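You operate a simulated robot arm through the tools that you are given. There is no shell and no other tool.

You run a simulated robot arm. Do the job below in one go: nothing can be reset, and whatever is moved stays where it is left.

JOB
Put things in order on the stacking bench. At the end: the beige tan cone from the stacking bench stands on top of the green block; the teal tag (marked "4") from the stacking bench stands where the blue tag (marked "2") stood; the white pin stands on top of the red block; the blue tag from the stacking bench stands on top of the beige slab; whatever was shut is shut again. Leave all else as you found it, and nothing knocked over.

Only the result counts: the job must be done as asked and must still hold three seconds after the hand-in. Knocking over, shifting, dropping, spilling or breaking anything else fails it.

ROBOT AND FRAMES
A 6-joint arm with a two-finger parallel gripper, fixed in place. Base frame: the origin is on the floor under the middle of its stand, x ahead of it, y to its left, z up; the work surface is at about z = 860. Lengths are in mm, angles in rad, forces in N, time in s.
With the tool pointing down near the work surface it reaches from about 360 to 760 mm from the base axis. Its first joint turns from -1.152 to 1.152 rad. Payload 2.45 kg.
The TCP is the grasp point between the finger pads, 24 mm short of the fingertips. In the tool frame z runs along the fingers and y along their closing line. Largest opening 68 mm; finger width 17, thickness 10; the body of the gripper, 40 by 70 mm, starts 41 mm behind the TCP.
Orientation is that of the tool frame in the base frame, as a unit quaternion [w, x, y, z]. With the fingers straight down and closing along the base's y, the tool's x points along the base's -x, its y along +y and its z along -z.

CONTROLS
- The arm moves only by the tool play_rows. Its argument "deltas" is a list of rows, each a list of 3 entries, a list of its own where there are three numbers: the shift along the tool's x, y, z in units of 25 mm (1.0 is 25 mm), then the turn, a rotation vector about the tool's x, y, z in units of 4 degrees (1.0 is 4 degrees), then the gripper command, from -1 (shut) to 1 (fully open), values between in proportion. In form: [[[x, y, z], [rx, ry, rz], hand], ...]. A call has 1 to 20 rows; each row shifts and turns the commanded pose from where the row before left it, along the tool's axes as they then stand. A call with a number of a shift or a turn outside -1 to 1 is refused whole. A row lasts 0.2 s, in which the tool goes at most 50 mm and 0.15 rad; a call with a longer step from one row to the next is refused whole, and so is a gripper value outside its range. A pose out of reach is approached as far as the arm can. The call stops where the force on the tool passes 40 N (or 10 N more than at its start, if that is more) or the arm is blocked; 0.2 s more then pass. The fingers move at their own pace (about 108 mm/s each) and stop on an object; they squeeze with about 33 N. The grip force told is the motor's: it shows also when the fingers shut on nothing. Time passes only in rows, and 0.2 s behind the last, so rows that do not move let the fingers close. The reply holds the time, the measured pose of the TCP, the force on the tool along the base axes, the opening and the grip force, in the units named above and with some noise, with the torque about the TCP (base axes, N m) and any sound that the robot's microphone picked up, and new pictures: "pictures" is both (left out), scene, wrist or none.
- Cameras (640 x 400 px; columns grow to the right, rows downward): "scene" is fixed at [180.3, 430.5, 1457.1]; the picture's right is [-0.59, -0.81, 0.00], its down [-0.51, 0.37, -0.77] and it looks along [0.63, -0.45, -0.63] (base axes); focal length 314 px, centre (320, 200). "wrist" rides on the gripper at [84, 11, -75] in the tool frame; the picture's right is [-0.13, 0.99, 0.00], its down [-0.60, -0.08, -0.79] and it looks along [-0.79, -0.10, 0.61] (tool axes); focal length 251 px, centre (320, 200). There is no depth. A picture from a camera that has moved, and an enlarged one, comes with that camera's place and axes in the base frame and with its lens.
- close_up(camera, box): a new picture of the part [left, top, right, bottom] of that camera's present view, enlarged. The clock stands still meanwhile.
- sign_off(): hands the job in; it is judged then, once.

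Places have to be worked out from the pictures, the camera data and where the tool is seen. Open the gripper and draw the arm clear of the work before you hand the job in, unless the task says otherwise.

The tools are called after "Request:" by a JSON object that holds its "api" and its "payload". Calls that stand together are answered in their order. play_rows: Moves the arm, as the interface text tells. Its arguments: {"type":"object","properties":{"deltas":{"type":"array"},"pictures":{"type":"string","enum":["both","scene","wrist","none"]}},"required":["deltas"]} The other tools are called the same way: close_up (camera, box) takes an enlarged picture of a part of a camera's view; sign_off () hands the job in.

At the start:

```text
t: 0.0
position: [432.0, 58.4, 1166.3]
tool_rot: [-0.001, 0.0, 1.0, 0.0]
contact_force: [-0.1, 0.1, 0.2]
wrist_torque: [-0.01, 0.01, -0.01]
finger_gap: 68.0
grip_force: 0.1
```

scene: 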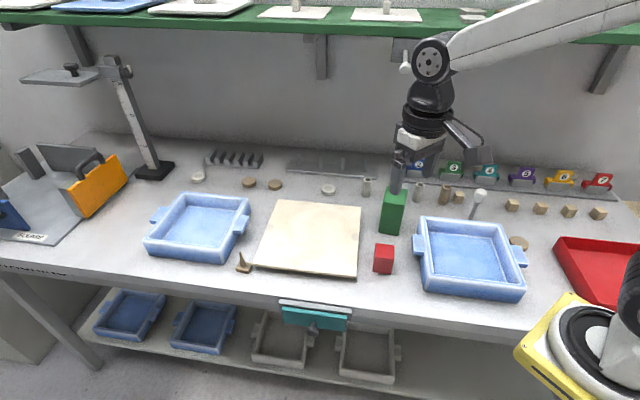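
wrist: 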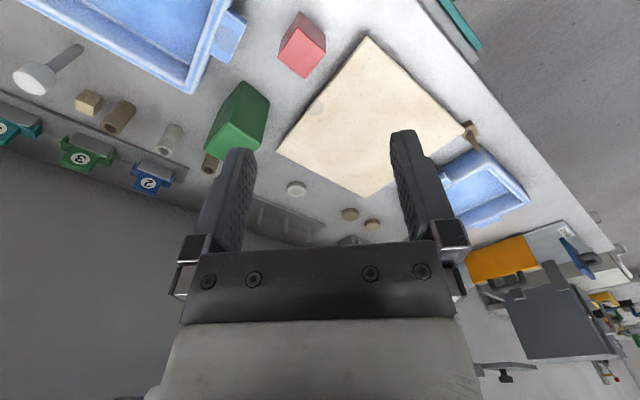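

I'll start by examining the scene with enlarged views of the relevant regions before moving anything.

Request:
{"api": "close_up", "payload": {"camera": "scene", "box": [340, 130, 500, 230]}}

Request:
{"api": "close_up", "payload": {"camera": "scene", "box": [480, 130, 640, 230]}}

Request:
{"api": "close_up", "payload": {"camera": "scene", "box": [220, 180, 420, 305]}}

Request:
{"api": "close_up", "payload": {"camera": "scene", "box": [180, 130, 380, 255]}}

Request:
{"api": "close_up", "payload": {"camera": "wrist", "box": [0, 0, 320, 200]}}

Request:
{"api": "close_up", "payload": {"camera": "scene", "box": [0, 130, 200, 255]}}

```text
4.00 times, centred on (420, 180) of scene
camera zoom: at [180.3, 430.5, 1457.1], right [-0.59, -0.81, 0.0], down [-0.51, 0.37, -0.77], along [0.63, -0.45, -0.63], focal length 1256 px, centre (-80, 280)
```

zoom: 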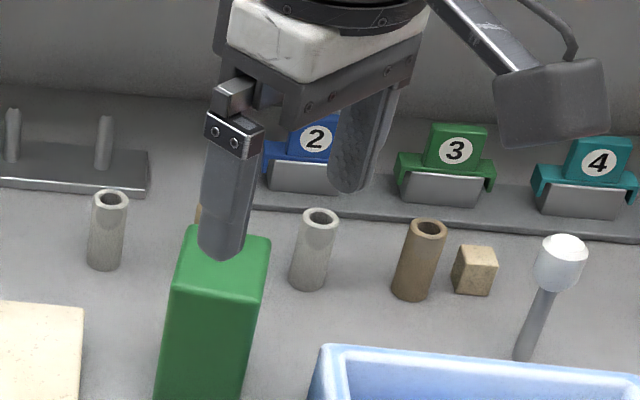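

```text
4.00 times, centred on (560, 180) of scene
camera zoom: at [180.3, 430.5, 1457.1], right [-0.59, -0.81, 0.0], down [-0.51, 0.37, -0.77], along [0.63, -0.45, -0.63], focal length 1256 px, centre (-640, 280)
```

zoom: 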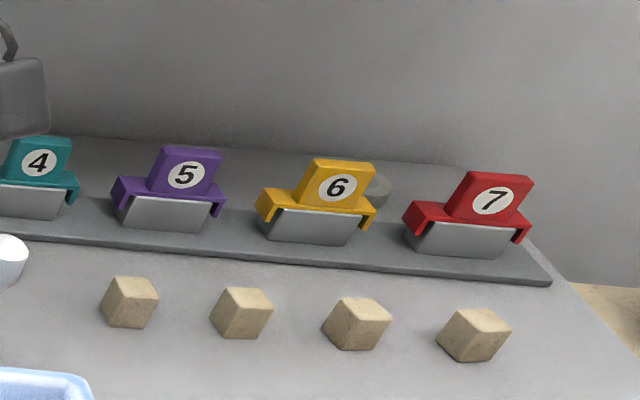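

```text
3.20 times, centred on (320, 242) of scene
camera zoom: at [180.3, 430.5, 1457.1], right [-0.59, -0.81, 0.0], down [-0.51, 0.37, -0.77], along [0.63, -0.45, -0.63], focal length 1005 px, centre (320, 64)
```

zoom: 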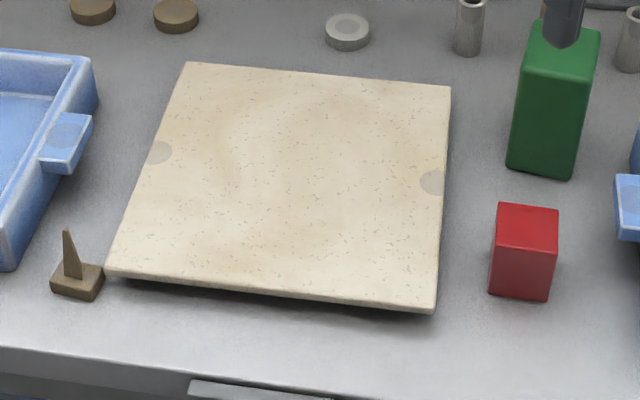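

```text
3.20 times, centred on (280, 192) of scene
camera zoom: at [180.3, 430.5, 1457.1], right [-0.59, -0.81, 0.0], down [-0.51, 0.37, -0.77], along [0.63, -0.45, -0.63], focal length 1005 px, centre (448, 224)
```

zoom: 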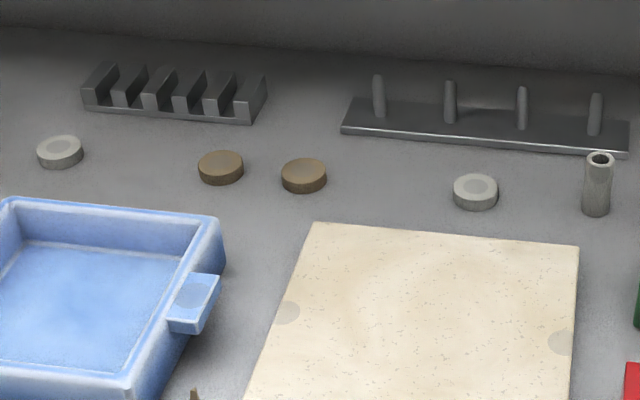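

```text
2.00 times, centred on (160, 100) of wrist
camera zoom: at [347.1, 68.3, 1240.8], right [0.13, 0.99, 0.0], down [0.6, -0.08, 0.79], along [0.79, -0.1, -0.61], focal length 503 px, centre (640, 400)
```

zoom: 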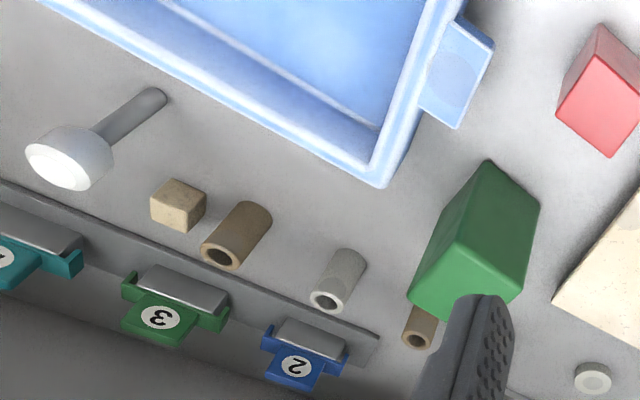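

```text
3.20 times, centred on (100, 192) of scene
camera zoom: at [180.3, 430.5, 1457.1], right [-0.59, -0.81, 0.0], down [-0.51, 0.37, -0.77], along [0.63, -0.45, -0.63], focal length 1005 px, centre (1024, 224)
```

zoom: 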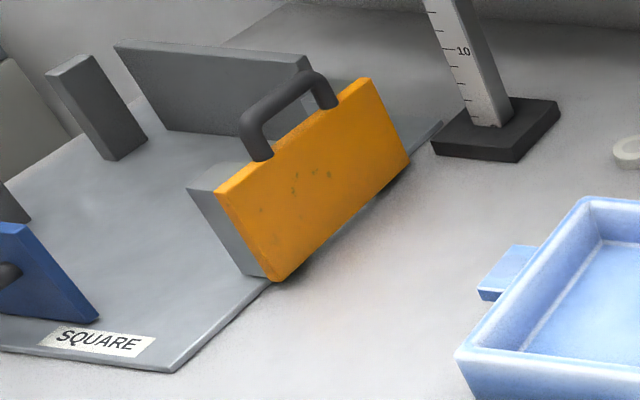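

Next I check the teal item under the bench edge, the far-left bench seen in the wrist camera, the top shelf and the right side for duplicates or hidden parts.

Request:
{"api": "close_up", "payload": {"camera": "scene", "box": [220, 270, 420, 395]}}

Request:
{"api": "close_up", "payload": {"camera": "scene", "box": [60, 270, 260, 395]}}

Request:
{"api": "close_up", "payload": {"camera": "scene", "box": [0, 0, 200, 125]}}

Request:
{"api": "close_up", "payload": {"camera": "scene", "box": [240, 0, 500, 100]}}

Request:
{"api": "close_up", "payload": {"camera": "wrist", "box": [440, 180, 640, 380]}}

Request:
{"api": "close_up", "payload": {"camera": "wrist", "box": [260, 0, 580, 200]}}

Request:
{"api": "close_up", "payload": {"camera": "scene", "box": [440, 190, 640, 315]}}

Request:
{"api": "close_up", "payload": {"camera": "scene", "box": [225, 240, 265, 280]}}

```text
3.20 times, centred on (320, 332) of scene
camera zoom: at [180.3, 430.5, 1457.1], right [-0.59, -0.81, 0.0], down [-0.51, 0.37, -0.77], along [0.63, -0.45, -0.63], focal length 1005 px, centre (320, -224)
```

zoom: 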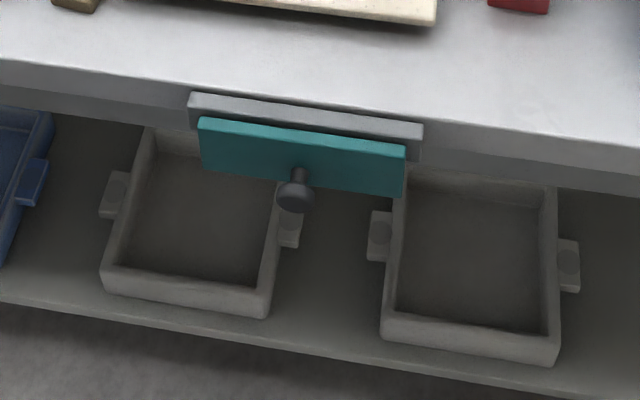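

```text
3.20 times, centred on (160, 332) of scene
camera zoom: at [180.3, 430.5, 1457.1], right [-0.59, -0.81, 0.0], down [-0.51, 0.37, -0.77], along [0.63, -0.45, -0.63], focal length 1005 px, centre (832, -224)
```

zoom: 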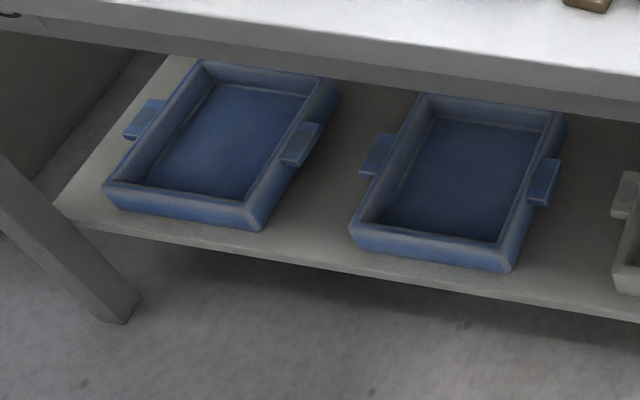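

```text
3.20 times, centred on (100, 62) of scene
camera zoom: at [180.3, 430.5, 1457.1], right [-0.59, -0.81, 0.0], down [-0.51, 0.37, -0.77], along [0.63, -0.45, -0.63], focal length 1005 px, centre (1024, 640)
```

zoom: 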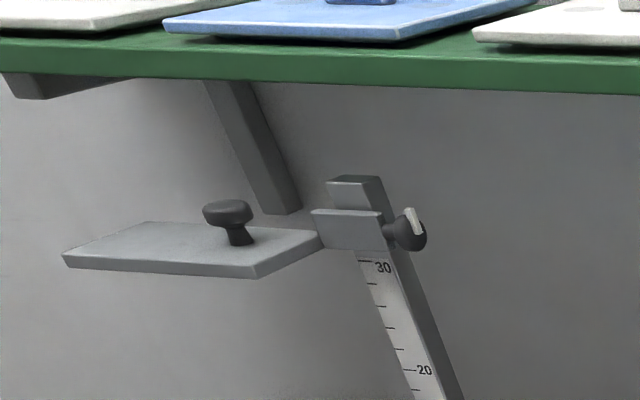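

```text
2.46 times, centred on (370, 50) of scene
camera zoom: at [180.3, 430.5, 1457.1], right [-0.59, -0.81, 0.0], down [-0.51, 0.37, -0.77], along [0.63, -0.45, -0.63], focal length 773 px, centre (197, 569)
```

zoom: 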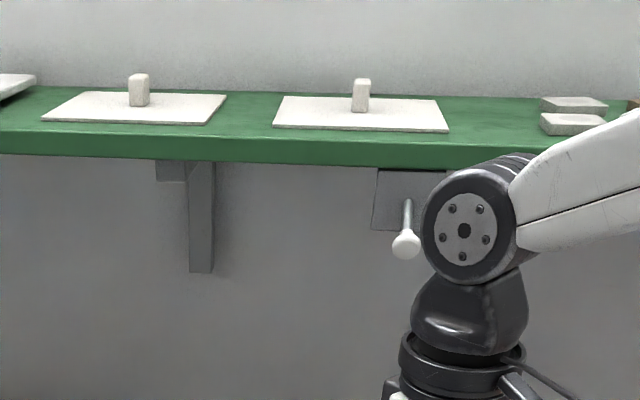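

```text
2.00 times, centred on (540, 280) of wrist
camera zoom: at [347.1, 68.3, 1240.8], right [0.13, 0.99, 0.0], down [0.6, -0.08, 0.79], along [0.79, -0.1, -0.61], focal length 503 px, centre (-120, 40)
```

zoom: 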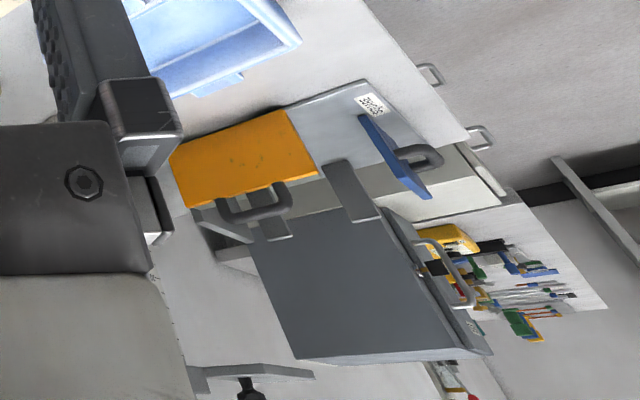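

```text
2.00 times, centred on (420, 100) of wrist
camera zoom: at [347.1, 68.3, 1240.8], right [0.13, 0.99, 0.0], down [0.6, -0.08, 0.79], along [0.79, -0.1, -0.61], focal length 503 px, centre (120, 400)
```

zoom: 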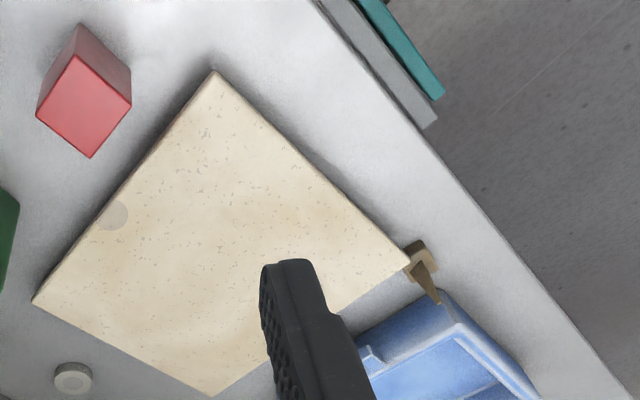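

```text
3.20 times, centred on (540, 252) of scene
camera zoom: at [180.3, 430.5, 1457.1], right [-0.59, -0.81, 0.0], down [-0.51, 0.37, -0.77], along [0.63, -0.45, -0.63], focal length 1005 px, centre (-384, 32)
```

zoom: 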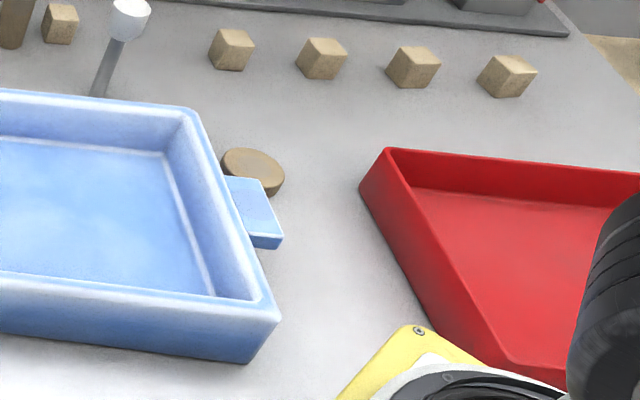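

```text
10.00 times, centred on (245, 260) of scene
camera zoom: at [180.3, 430.5, 1457.1], right [-0.59, -0.81, 0.0], down [-0.51, 0.37, -0.77], along [0.63, -0.45, -0.63], focal length 3141 px, centre (1070, -400)
```

zoom: 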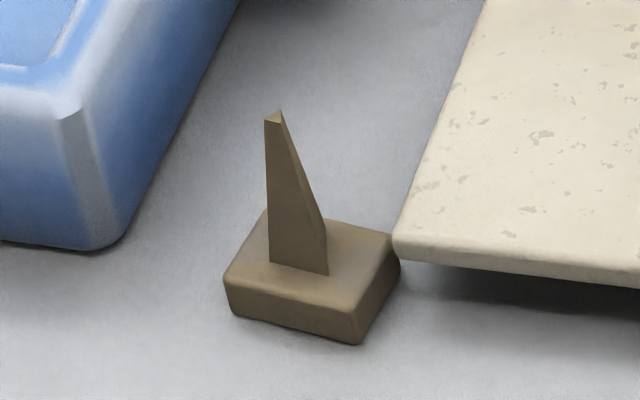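

The spiked brown piece at the slab corner and the teal drawer front need closer inspection. I turn the tool so the wrist camera faces the bench back, and move at safe height towards the tags.

Request:
{"api": "play_rows", "payload": {"deltas": [[[0, 0, 0], [0, 0, 0.9375], 1], [[0, 0, 0], [0, 0, 0.9375], 1], [[0, 0, 0], [0, 0, 0.9375], 1], [[0, 0, 0], [0, 0, 0.9375], 1], [[0, 0, 0], [0, 0, 0.9375], 1], [[0, 0, 0], [0, 0, 0.9375], 1], [[0, 0, 0], [0, 0, 0.9375], 1], [[0, 0, 0], [0, 0, 0.9375], 1], [[0, 0, 0], [0, 0, 0.9375], 1], [[0, 0, 0], [0, 0, 0.9375], 1], [[0, 0, 0], [0, 0, 0.9375], 1], [[0, 0, 0], [0, 0, 0.9375], 1], [[-1, -0.5, 0], [0, 0, 0], 1], [[-1, -0.5, 0], [0, 0, 0], 1], [[-1, -0.5, 0], [0, 0, 0], 1], [[-1, -0.5, 0], [0, 0, 0], 1], [[-1, -0.5, 0], [0, 0, 0], 1], [[-1, -0.5, 0], [0, 0, 0], 1], [[-1, -0.5, 0], [0, 0, 0], 1], [[-1, -0.5, 0], [0, 0, 0], 1]], "pictures": "both"}}

```text
t: 4.2
position: [501.4, -154.2, 1165.8]
tool_rot: [-0.001, 0.383, 0.924, 0.0]
contact_force: [0.3, 1.1, 0.6]
wrist_torque: [0.0, 0.02, 0.0]
finger_gap: 68.0
grip_force: 0.1
camera wrist: at [449.2, -87.2, 1240.1], right [0.79, 0.61, 0.0], down [0.37, -0.48, 0.79], along [0.48, -0.63, -0.61], focal length 251 px, centre (320, 200)
```

scene: 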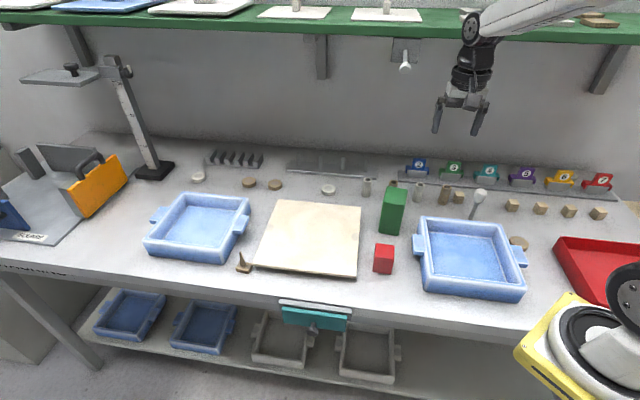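
wrist: 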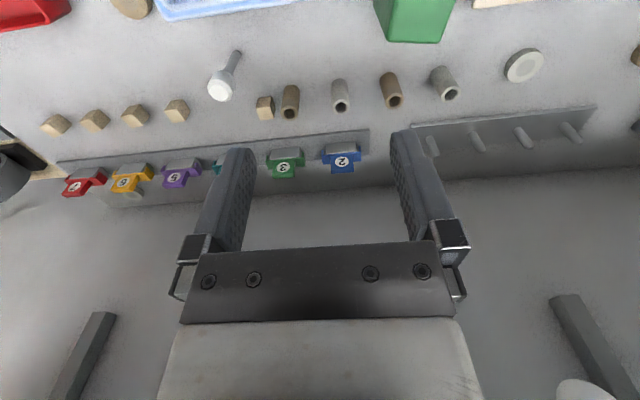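

Now I have a clearer view of the tags, tubes and pin; I enlarge these.

Request:
{"api": "close_up", "payload": {"camera": "wrist", "box": [200, 40, 400, 190]}}

Request:
{"api": "close_up", "payload": {"camera": "scene", "box": [350, 140, 510, 240]}}

Request:
{"api": "close_up", "payload": {"camera": "scene", "box": [395, 150, 455, 190]}}

Request:
{"api": "close_up", "payload": {"camera": "scene", "box": [455, 150, 515, 190]}}

Request:
{"api": "close_up", "payload": {"camera": "scene", "box": [455, 180, 505, 230]}}

Request:
{"api": "close_up", "payload": {"camera": "scene", "box": [340, 20, 640, 130]}}

```text
2.67 times, centred on (300, 115) of wrist
camera zoom: at [449.2, -87.2, 1240.1], right [0.79, 0.61, 0.0], down [0.37, -0.48, 0.79], along [0.48, -0.63, -0.61], focal length 670 px, centre (373, 427)
```

zoom: 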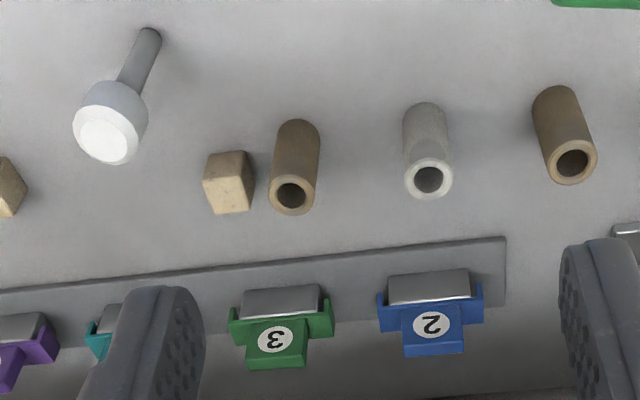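

```text
4.00 times, centred on (430, 190) of scene
camera zoom: at [180.3, 430.5, 1457.1], right [-0.59, -0.81, 0.0], down [-0.51, 0.37, -0.77], along [0.63, -0.45, -0.63], focal length 1256 px, centre (-120, 240)
```

zoom: 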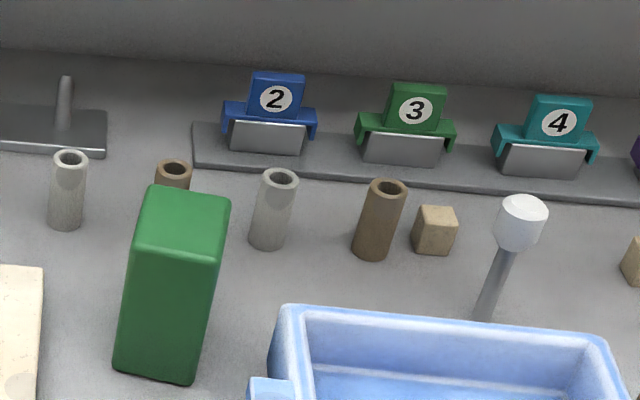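

```text
10.00 times, centred on (425, 170) of scene
camera zoom: at [180.3, 430.5, 1457.1], right [-0.59, -0.81, 0.0], down [-0.51, 0.37, -0.77], along [0.63, -0.45, -0.63], focal length 3141 px, centre (-730, 500)
```

zoom: 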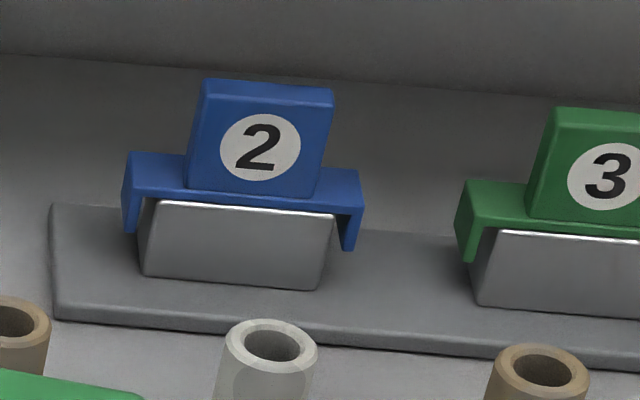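

```text
10.00 times, centred on (485, 170) of scene
camera zoom: at [180.3, 430.5, 1457.1], right [-0.59, -0.81, 0.0], down [-0.51, 0.37, -0.77], along [0.63, -0.45, -0.63], focal length 3141 px, centre (-1330, 500)
```

zoom: 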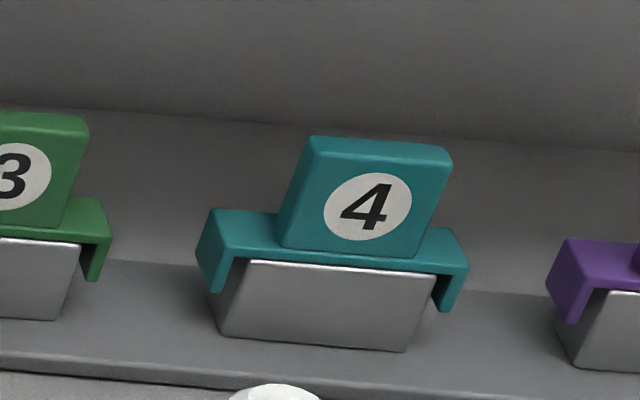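

```text
8.00 times, centred on (480, 205) of scene
camera zoom: at [180.3, 430.5, 1457.1], right [-0.59, -0.81, 0.0], down [-0.51, 0.37, -0.77], along [0.63, -0.45, -0.63], focal length 2512 px, centre (-960, 160)
```

zoom: 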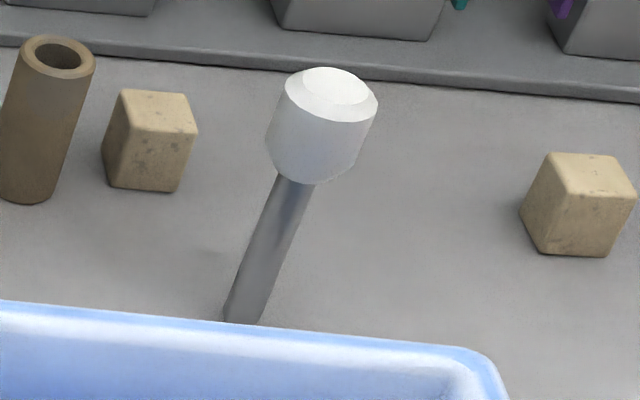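

```text
2.13 times, centred on (490, 75) of scene
camera zoom: at [180.3, 430.5, 1457.1], right [-0.59, -0.81, 0.0], down [-0.51, 0.37, -0.77], along [0.63, -0.45, -0.63], focal length 670 px, centre (-43, 467)
```

zoom: 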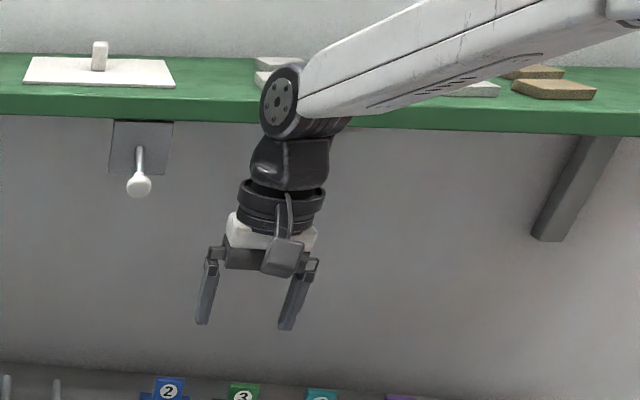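

No cone is visible in this region; the white-headed stick stands behind the right blue tray. I'll swing back to yaw 0 and over to the left to view the spiked brown piece at the slab corner and the teal drawer front.

Request:
{"api": "play_rows", "payload": {"deltas": [[[0.707, 0.707, 0], [0, 0, -0.9375], 1], [[0.659, 0.752, 0], [0, 0, -0.9375], 1], [[0.609, 0.793, 0], [0, 0, -0.9375], 1], [[0.556, 0.831, 0], [0, 0, -0.9375], 1], [[0.5, 0.866, 0], [0, 0, -0.9375], 1], [[0.442, 0.897, 0], [0, 0, -0.9375], 1], [[0.383, 0.924, 0], [0, 0, -0.9375], 1], [[0.321, 0.947, 0], [0, 0, -0.9375], 1], [[0.259, 0.966, 0], [0, 0, -0.9375], 1], [[0.195, 0.981, 0], [0, 0, -0.9375], 1], [[0.131, 0.991, 0], [0, 0, -0.9375], 1], [[0.065, 0.998, 0], [0, 0, -0.9375], 1], [[0.28, 1, 0.33], [0, 0, 0], 1], [[0.28, 1, 0.33], [0, 0, 0], 1], [[0.28, 1, 0.33], [0, 0, 0], 1], [[0.28, 1, 0.33], [0, 0, 0], 1], [[0.28, 1, 0.33], [0, 0, 0], 1], [[0.28, 1, 0.33], [0, 0, 0], 1], [[0.28, 1, 0.33], [0, 0, 0], 1], [[0.28, 1, 0.33], [0, 0, 0], 1]], "pictures": "both"}}

```text
t: 8.4
position: [446.2, 346.7, 1101.0]
tool_rot: [0.0, 0.0, 1.0, 0.0]
contact_force: [-0.1, 0.4, 0.8]
wrist_torque: [-0.01, -0.01, 0.03]
finger_gap: 68.2
grip_force: 0.1
camera wrist: at [361.5, 356.6, 1174.8], right [0.13, 0.99, 0.0], down [0.6, -0.08, 0.79], along [0.79, -0.1, -0.61], focal length 251 px, centre (320, 200)
```

scene: 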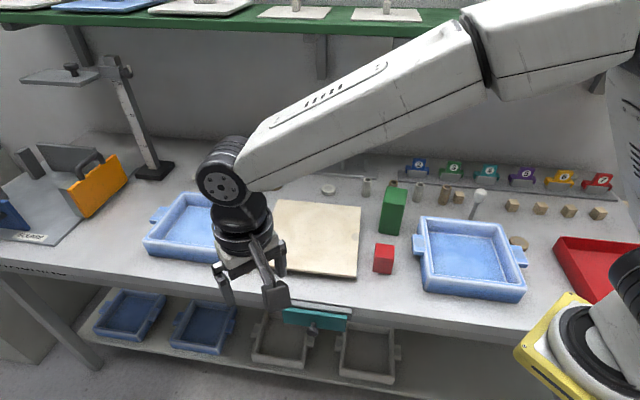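
wrist: 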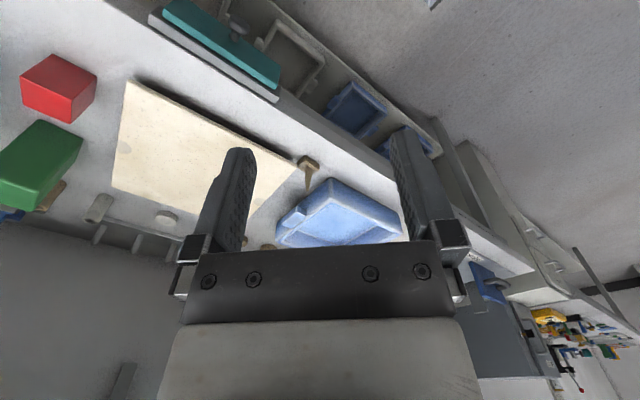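

Request:
{"api": "close_up", "payload": {"camera": "wrist", "box": [280, 140, 340, 200]}}

Request:
{"api": "close_up", "payload": {"camera": "wrist", "box": [120, 0, 320, 125]}}

Request:
{"api": "close_up", "payload": {"camera": "wrist", "box": [520, 280, 640, 400]}}

Request:
{"api": "close_up", "payload": {"camera": "wrist", "box": [0, 40, 240, 240]}}

```text
6.67 times, centred on (310, 170) of wrist
camera zoom: at [361.5, 356.6, 1174.8], right [0.13, 0.99, 0.0], down [0.6, -0.08, 0.79], along [0.79, -0.1, -0.61], focal length 1676 px, centre (387, 400)
```

zoom: 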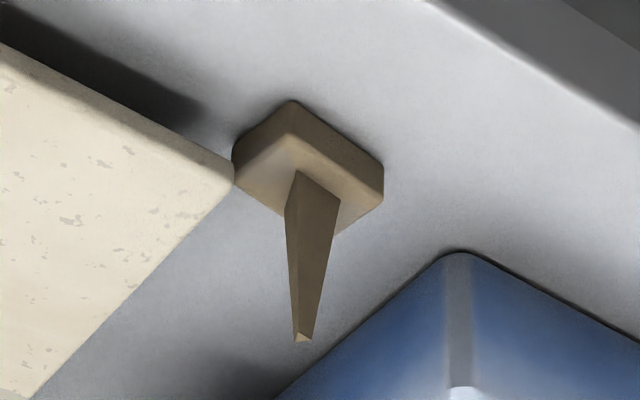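

```text
3.20 times, centred on (220, 62) of wrist
camera zoom: at [361.5, 356.6, 1174.8], right [0.13, 0.99, 0.0], down [0.6, -0.08, 0.79], along [0.79, -0.1, -0.61], focal length 805 px, centre (640, 640)
```

zoom: 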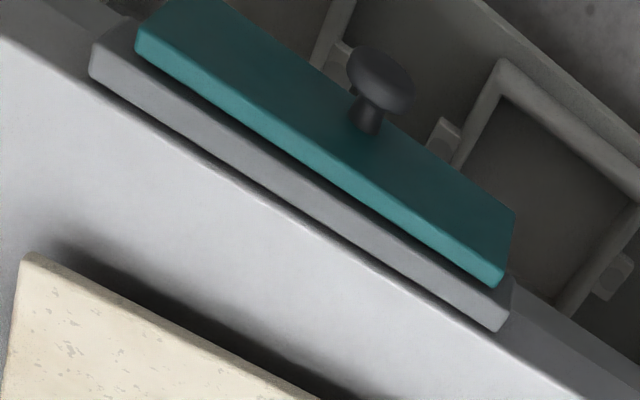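

```text
3.33 times, centred on (580, 340) of wrist
camera zoom: at [361.5, 356.6, 1174.8], right [0.13, 0.99, 0.0], down [0.6, -0.08, 0.79], along [0.79, -0.1, -0.61], focal length 838 px, centre (-547, -267)
```

zoom: 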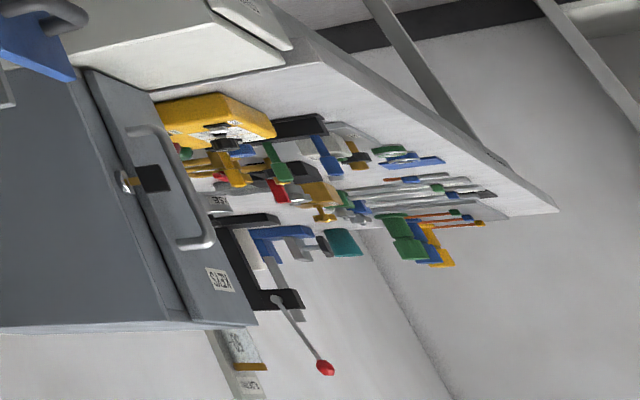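

```text
2.00 times, centred on (120, 140) of wrist
camera zoom: at [361.5, 356.6, 1174.8], right [0.13, 0.99, 0.0], down [0.6, -0.08, 0.79], along [0.79, -0.1, -0.61], focal length 503 px, centre (720, 320)
```

zoom: 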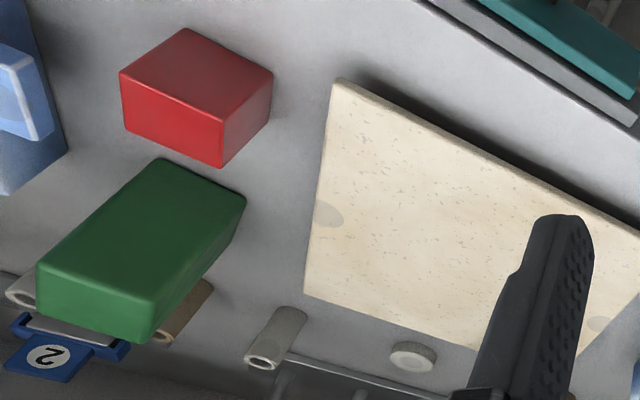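

The brown piece is a base with a flat tapered pointer, not obviously a cone, and the teal panel with a knob looks like a shut drawer. I move the camera out in front of the bench edge to get a good view of the drawer front.

Request:
{"api": "play_rows", "payload": {"deltas": [[[0.43, 0.153, 0.47], [0, 0, 0.9375], 1], [[0.439, 0.125, 0.47], [0, 0, 0.9375], 1], [[0.446, 0.095, 0.47], [0, 0, 0.9375], 1], [[0.452, 0.066, 0.47], [0, 0, 0.9375], 1], [[0.455, 0.036, 0.47], [0, 0, 0.9375], 1], [[0.456, 0.007, 0.47], [0, 0, 0.9375], 1], [[0.456, -0.023, 0.47], [0, 0, 0.9375], 1], [[0.453, -0.053, 0.47], [0, 0, 0.9375], 1], [[0.449, -0.083, 0.47], [0, 0, 0.9375], 1], [[0.442, -0.112, 0.47], [0, 0, 0.9375], 1], [[0.434, -0.141, 0.47], [0, 0, 0.9375], 1], [[0.424, -0.168, 0.47], [0, 0, 0.9375], 1]], "pictures": "both"}}

```text
t: 11.0
position: [315.0, 392.3, 961.0]
tool_rot: [0.001, 0.382, 0.924, 0.0]
contact_force: [-0.6, 0.4, 0.6]
wrist_torque: [0.0, -0.01, -0.03]
finger_gap: 67.9
grip_force: 0.0
camera wrist: at [263.4, 458.7, 1034.4], right [0.79, 0.61, 0.0], down [0.37, -0.48, 0.79], along [0.48, -0.63, -0.61], focal length 251 px, centre (320, 200)
```

scene: 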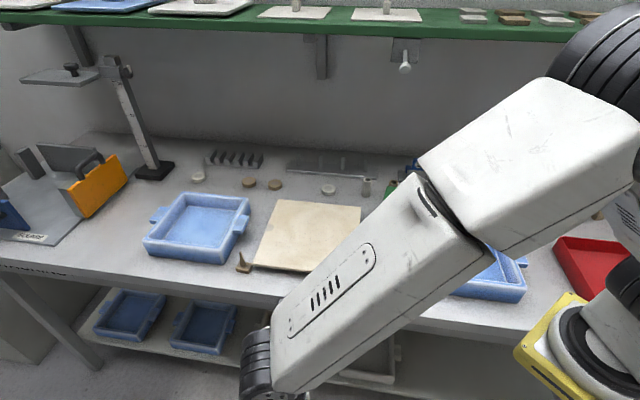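
wrist: 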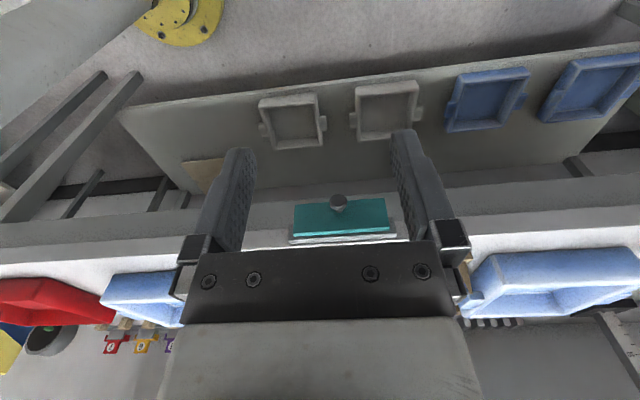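

Request:
{"api": "close_up", "payload": {"camera": "wrist", "box": [260, 170, 420, 250]}}

Request:
{"api": "close_up", "payload": {"camera": "wrist", "box": [0, 240, 200, 365]}}

```text
4.00 times, centred on (340, 210) of wrist
camera zoom: at [263.4, 458.7, 1034.4], right [0.79, 0.61, 0.0], down [0.37, -0.48, 0.79], along [0.48, -0.63, -0.61], focal length 1006 px, centre (240, 160)
```

zoom: 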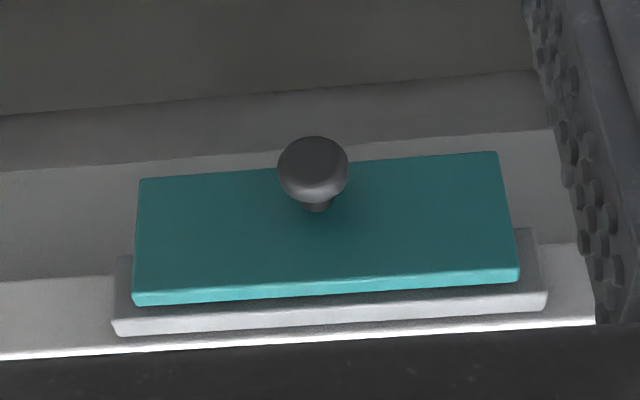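

```text
3.20 times, centred on (100, 302) of wrist
camera zoom: at [263.4, 458.7, 1034.4], right [0.79, 0.61, 0.0], down [0.37, -0.48, 0.79], along [0.48, -0.63, -0.61], focal length 805 px, centre (1024, -128)
```

zoom: 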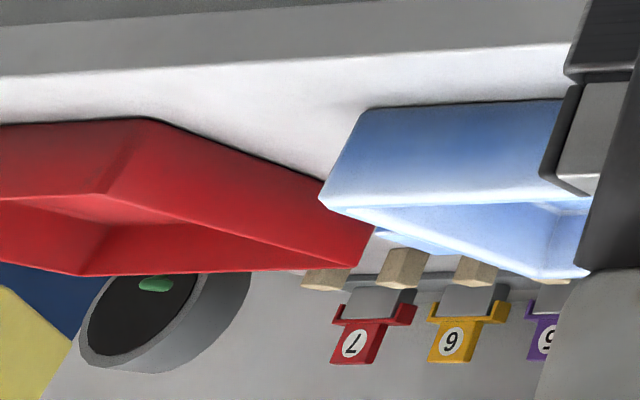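

The scene and wrist rays put the knob head near (457, 247, 834), about 50 mm in front of the bench edge, with panel face just behind it. I hover above the knob with fingers open along the bench direction.

Request:
{"api": "play_rows", "payload": {"deltas": [[[-0.9, 0, 0], [0, 0, 0], 1], [[-0.9, 0, 0], [0, 0, 0], 1], [[-0.9, 0, 0], [0, 0, 0], 1], [[-0.9, 0, 0], [0, 0, 0], 1], [[-0.9, 0, 0], [0, 0, 0], 1], [[-0.9, 0, 0.4], [0, 0, 0], 1], [[-0.9, 0, 0.4], [0, 0, 0], 1], [[-0.9, 0, 0.4], [0, 0, 0], 1], [[-0.9, -0.06, 0.4], [0, 0, 0], 1]], "pictures": "both"}}

```text
t: 13.0
position: [457.7, 246.5, 919.0]
tool_rot: [0.0, 0.383, 0.924, -0.001]
contact_force: [0.2, -0.1, 0.4]
wrist_torque: [0.0, 0.0, -0.03]
finger_gap: 67.9
grip_force: 0.0
camera wrist: at [406.8, 313.4, 992.3], right [0.79, 0.61, 0.0], down [0.37, -0.48, 0.79], along [0.48, -0.63, -0.61], focal length 251 px, centre (320, 200)
```

scene: 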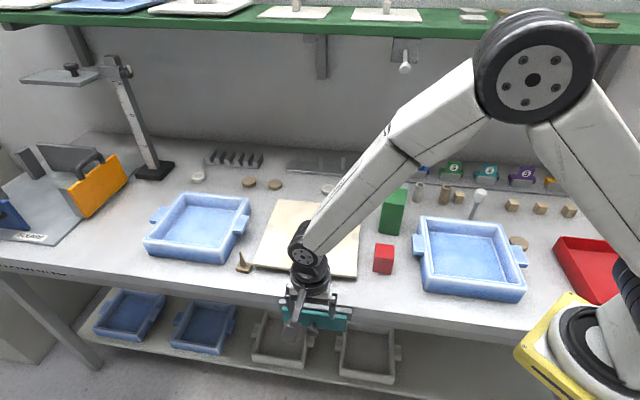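
wrist: 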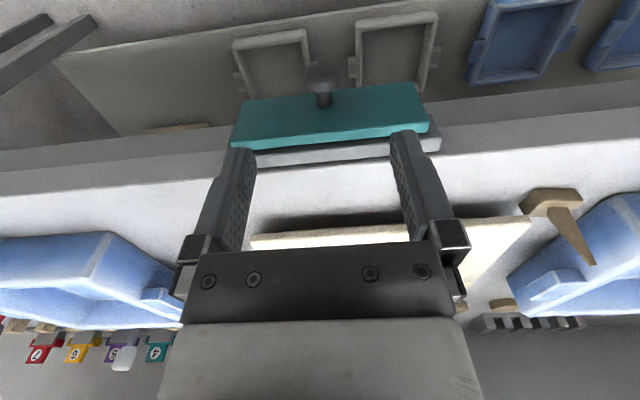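

Request:
{"api": "close_up", "payload": {"camera": "wrist", "box": [220, 40, 460, 190]}}

Request:
{"api": "close_up", "payload": {"camera": "scene", "box": [260, 260, 380, 340]}}

```text
2.67 times, centred on (340, 115) of wrist
camera zoom: at [406.8, 313.4, 992.3], right [0.79, 0.61, 0.0], down [0.37, -0.48, 0.79], along [0.48, -0.63, -0.61], focal length 670 px, centre (267, 427)
```

zoom: 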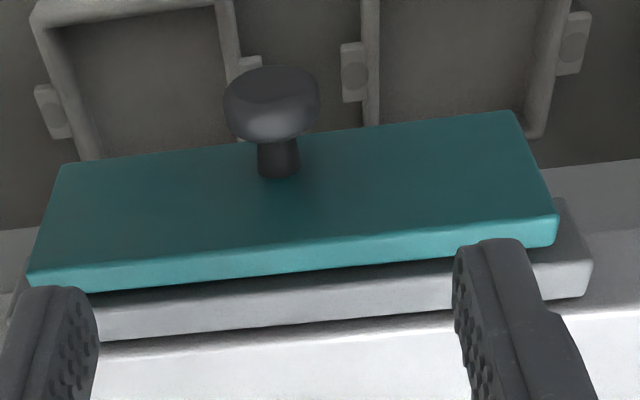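

```text
5.00 times, centred on (320, 300) of scene
camera zoom: at [180.3, 430.5, 1457.1], right [-0.59, -0.81, 0.0], down [-0.51, 0.37, -0.77], along [0.63, -0.45, -0.63], focal length 1570 px, centre (320, -300)
```

zoom: 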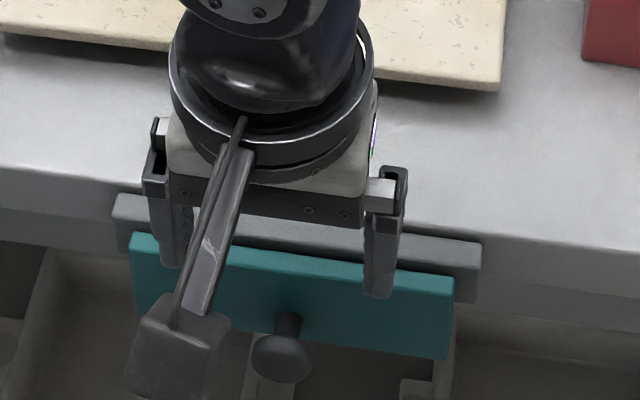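

Refined knob head position is about (455, 252, 838); I descend with the fingers straddling it and close on the head.

Request:
{"api": "play_rows", "payload": {"deltas": [[[0.05, 0.08, 0.83], [0, 0, 0], 1], [[0, 0, 0.83], [0, 0, 0], 1], [[0, 0, 0.83], [0, 0, 0], 1], [[0, 0, 0.83], [0, 0, 0], 1], [[0, 0, 0], [0, 0, 0], -1], [[0, 0, 0], [0, 0, 0], -1], [[0, 0, 0], [0, 0, 0], -1]], "pictures": "both"}}

```text
t: 14.6
position: [460.8, 247.9, 836.7]
tool_rot: [-0.002, 0.383, 0.924, -0.002]
contact_force: [-8.4, -10.9, 2.3]
wrist_torque: [-0.25, 0.22, -0.11]
finger_gap: 25.2
grip_force: 41.0
camera wrist: at [407.3, 314.7, 909.3], right [0.79, 0.61, -0.01], down [0.38, -0.48, 0.79], along [0.48, -0.63, -0.61], focal length 251 px, centre (320, 200)
```

scene: 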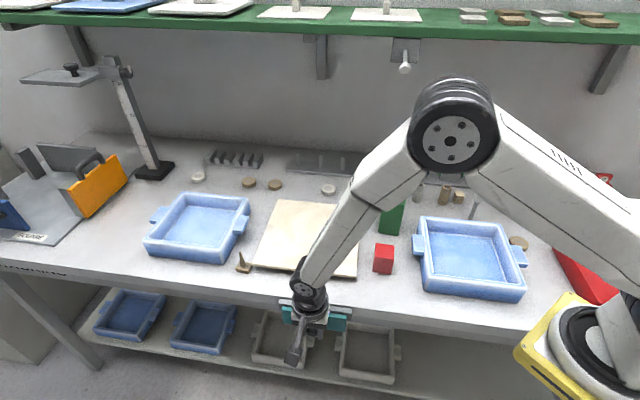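
wrist: 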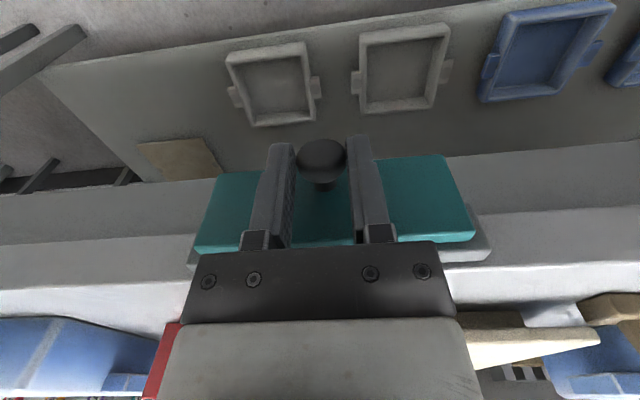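

The knob is gripped (25 mm gap). Now I pull the drawer straight outwards, along tool +x.

Request:
{"api": "play_rows", "payload": {"deltas": [[[0.3, 0.04, 0], [0, 0, 0], -1], [[0.4, 0, 0], [0, 0, 0], -1], [[0.4, 0, 0], [0, 0, 0], -1], [[0.4, 0, 0], [0, 0, 0], -1], [[0.4, 0, 0], [0, 0, 0], -1], [[0.4, 0, 0], [0, 0, 0], -1]], "pictures": "both"}}

```text
t: 16.0
position: [420.1, 291.4, 836.2]
tool_rot: [0.0, 0.383, 0.924, 0.0]
contact_force: [0.6, -0.6, -0.4]
wrist_torque: [0.01, 0.03, 0.0]
finger_gap: 0.1
grip_force: 23.4
camera wrist: at [367.1, 357.4, 910.4], right [0.79, 0.61, 0.0], down [0.37, -0.48, 0.79], along [0.48, -0.63, -0.61], focal length 251 px, centre (320, 200)
```

scene: 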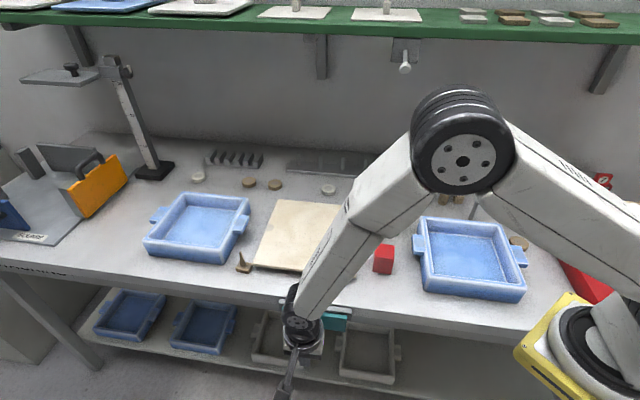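
wrist: 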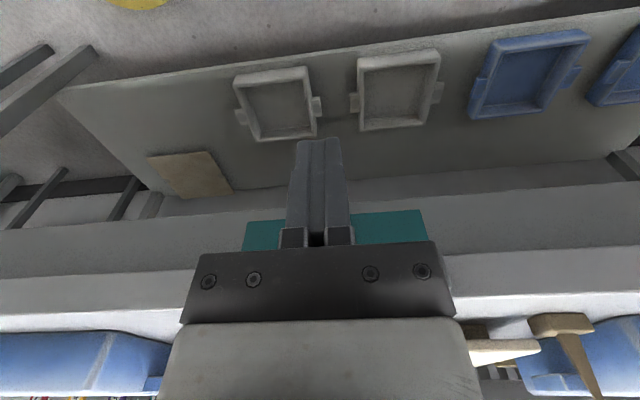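

The fingers slipped off the rounded head. I back off a little, open, and rise to look at the knob again.

Request:
{"api": "play_rows", "payload": {"deltas": [[[0.4, 0, -0.5], [0, 0, 0], 1], [[0, 0, -1], [0, 0, 0], 1], [[0, 0, -1], [0, 0, 0], 1], [[0, 0, -0.8], [0, 0, 0], 1]], "pictures": "both"}}

Request:
{"api": "close_up", "payload": {"camera": "wrist", "box": [220, 100, 460, 250]}}

Request:
{"api": "close_up", "payload": {"camera": "scene", "box": [260, 280, 380, 360]}}

```text
t: 17.0
position: [413.1, 297.1, 918.7]
tool_rot: [0.0, 0.383, 0.924, -0.001]
contact_force: [-0.2, 0.4, -0.2]
wrist_torque: [-0.02, 0.01, -0.02]
finger_gap: 68.1
grip_force: 0.0
camera wrist: at [360.5, 363.3, 992.9], right [0.79, 0.61, 0.0], down [0.37, -0.48, 0.79], along [0.48, -0.63, -0.61], focal length 251 px, centre (320, 200)
```

scene: 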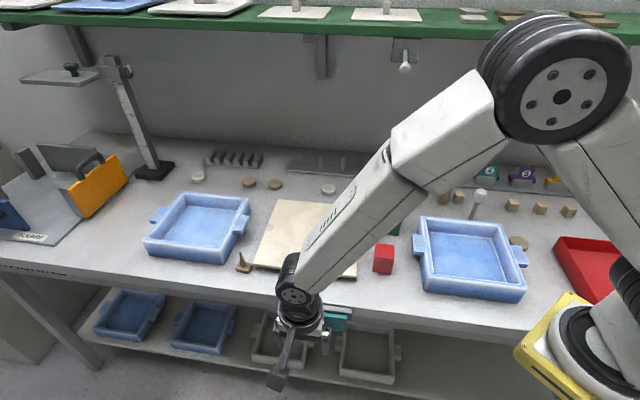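
wrist: 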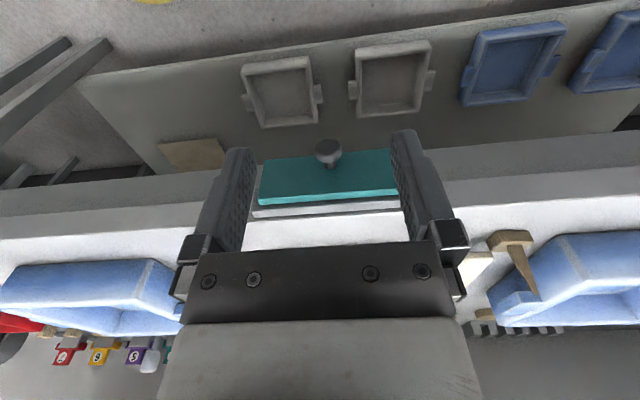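

```text
2.67 times, centred on (340, 175) of wrist
camera zoom: at [360.5, 363.3, 992.9], right [0.79, 0.61, 0.0], down [0.37, -0.48, 0.79], along [0.48, -0.63, -0.61], focal length 670 px, centre (267, 267)
```

zoom: 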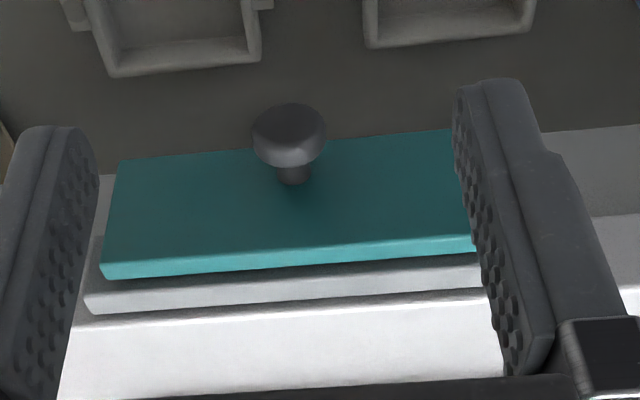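

```text
5.00 times, centred on (320, 320) of scene
camera zoom: at [180.3, 430.5, 1457.1], right [-0.59, -0.81, 0.0], down [-0.51, 0.37, -0.77], along [0.63, -0.45, -0.63], focal length 1570 px, centre (320, -400)
```

zoom: 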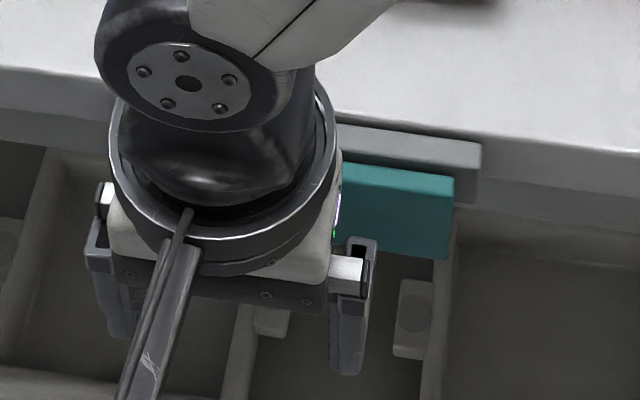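

The drawer panel did not move at all, so before forcing it I'll check hidden spots on the rest of the bench (red tray, behind the tags, inside trays). I lift and swing across to the right side.

Request:
{"api": "play_rows", "payload": {"deltas": [[[0, 0, -1], [0, 0, 0], 1], [[0, 0, -1], [0, 0, 0], 1], [[-1, -1, -0.6], [0, 0, 0], 1], [[-1, -1, -0.6], [0, 0, 0], 1], [[-1, -1, -0.6], [0, 0, 0], 1], [[-1, -1, -0.6], [0, 0, 0], 1], [[-1, -1, -0.6], [0, 0, 0], 1], [[-1, -1, -0.6], [0, 0, 0], 1], [[-1, -1, -0.6], [0, 0, 0], 1], [[-1, -1, -0.6], [0, 0, 0], 1], [[-1, -1, -0.6], [0, 0, 0], 1], [[-1, -1, -0.6], [0, 0, 0], 1], [[-1, -1, -0.6], [0, 0, 0], 1], [[-1, -1, -0.6], [0, 0, 0], 1], [[-1, -1, 0], [0, 0, 0], 1], [[-1, -1, 0], [0, 0, 0], 1], [[-1, -1, 0], [0, 0, 0], 1]], "pictures": "both"}}

```text
t: 20.6
position: [414.4, -231.0, 1150.6]
tool_rot: [0.0, 0.382, 0.924, 0.0]
contact_force: [-0.4, 0.1, 0.9]
wrist_torque: [0.01, 0.0, 0.03]
finger_gap: 68.1
grip_force: 0.0
camera wrist: at [361.2, -164.6, 1223.6], right [0.79, 0.61, 0.0], down [0.37, -0.48, 0.79], along [0.48, -0.63, -0.61], focal length 251 px, centre (320, 200)
```

scene: 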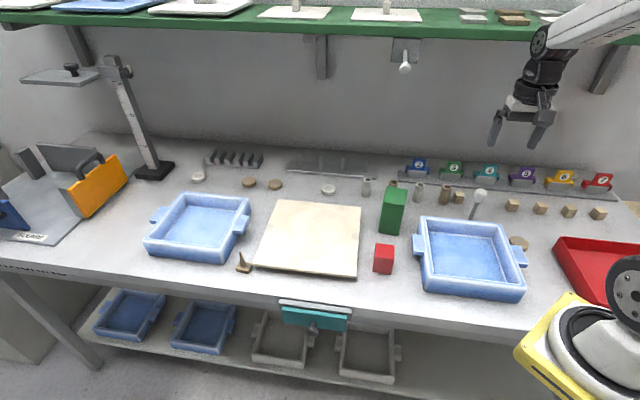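
wrist: 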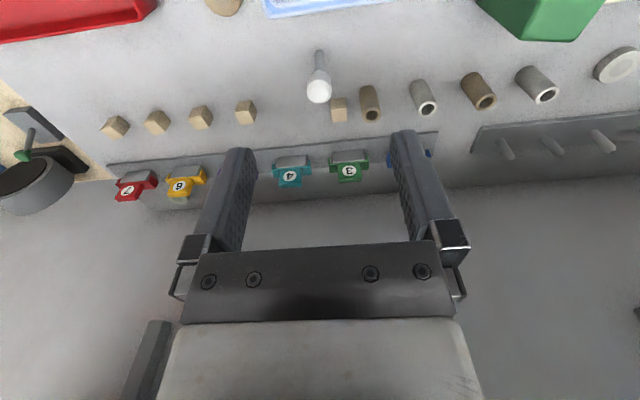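

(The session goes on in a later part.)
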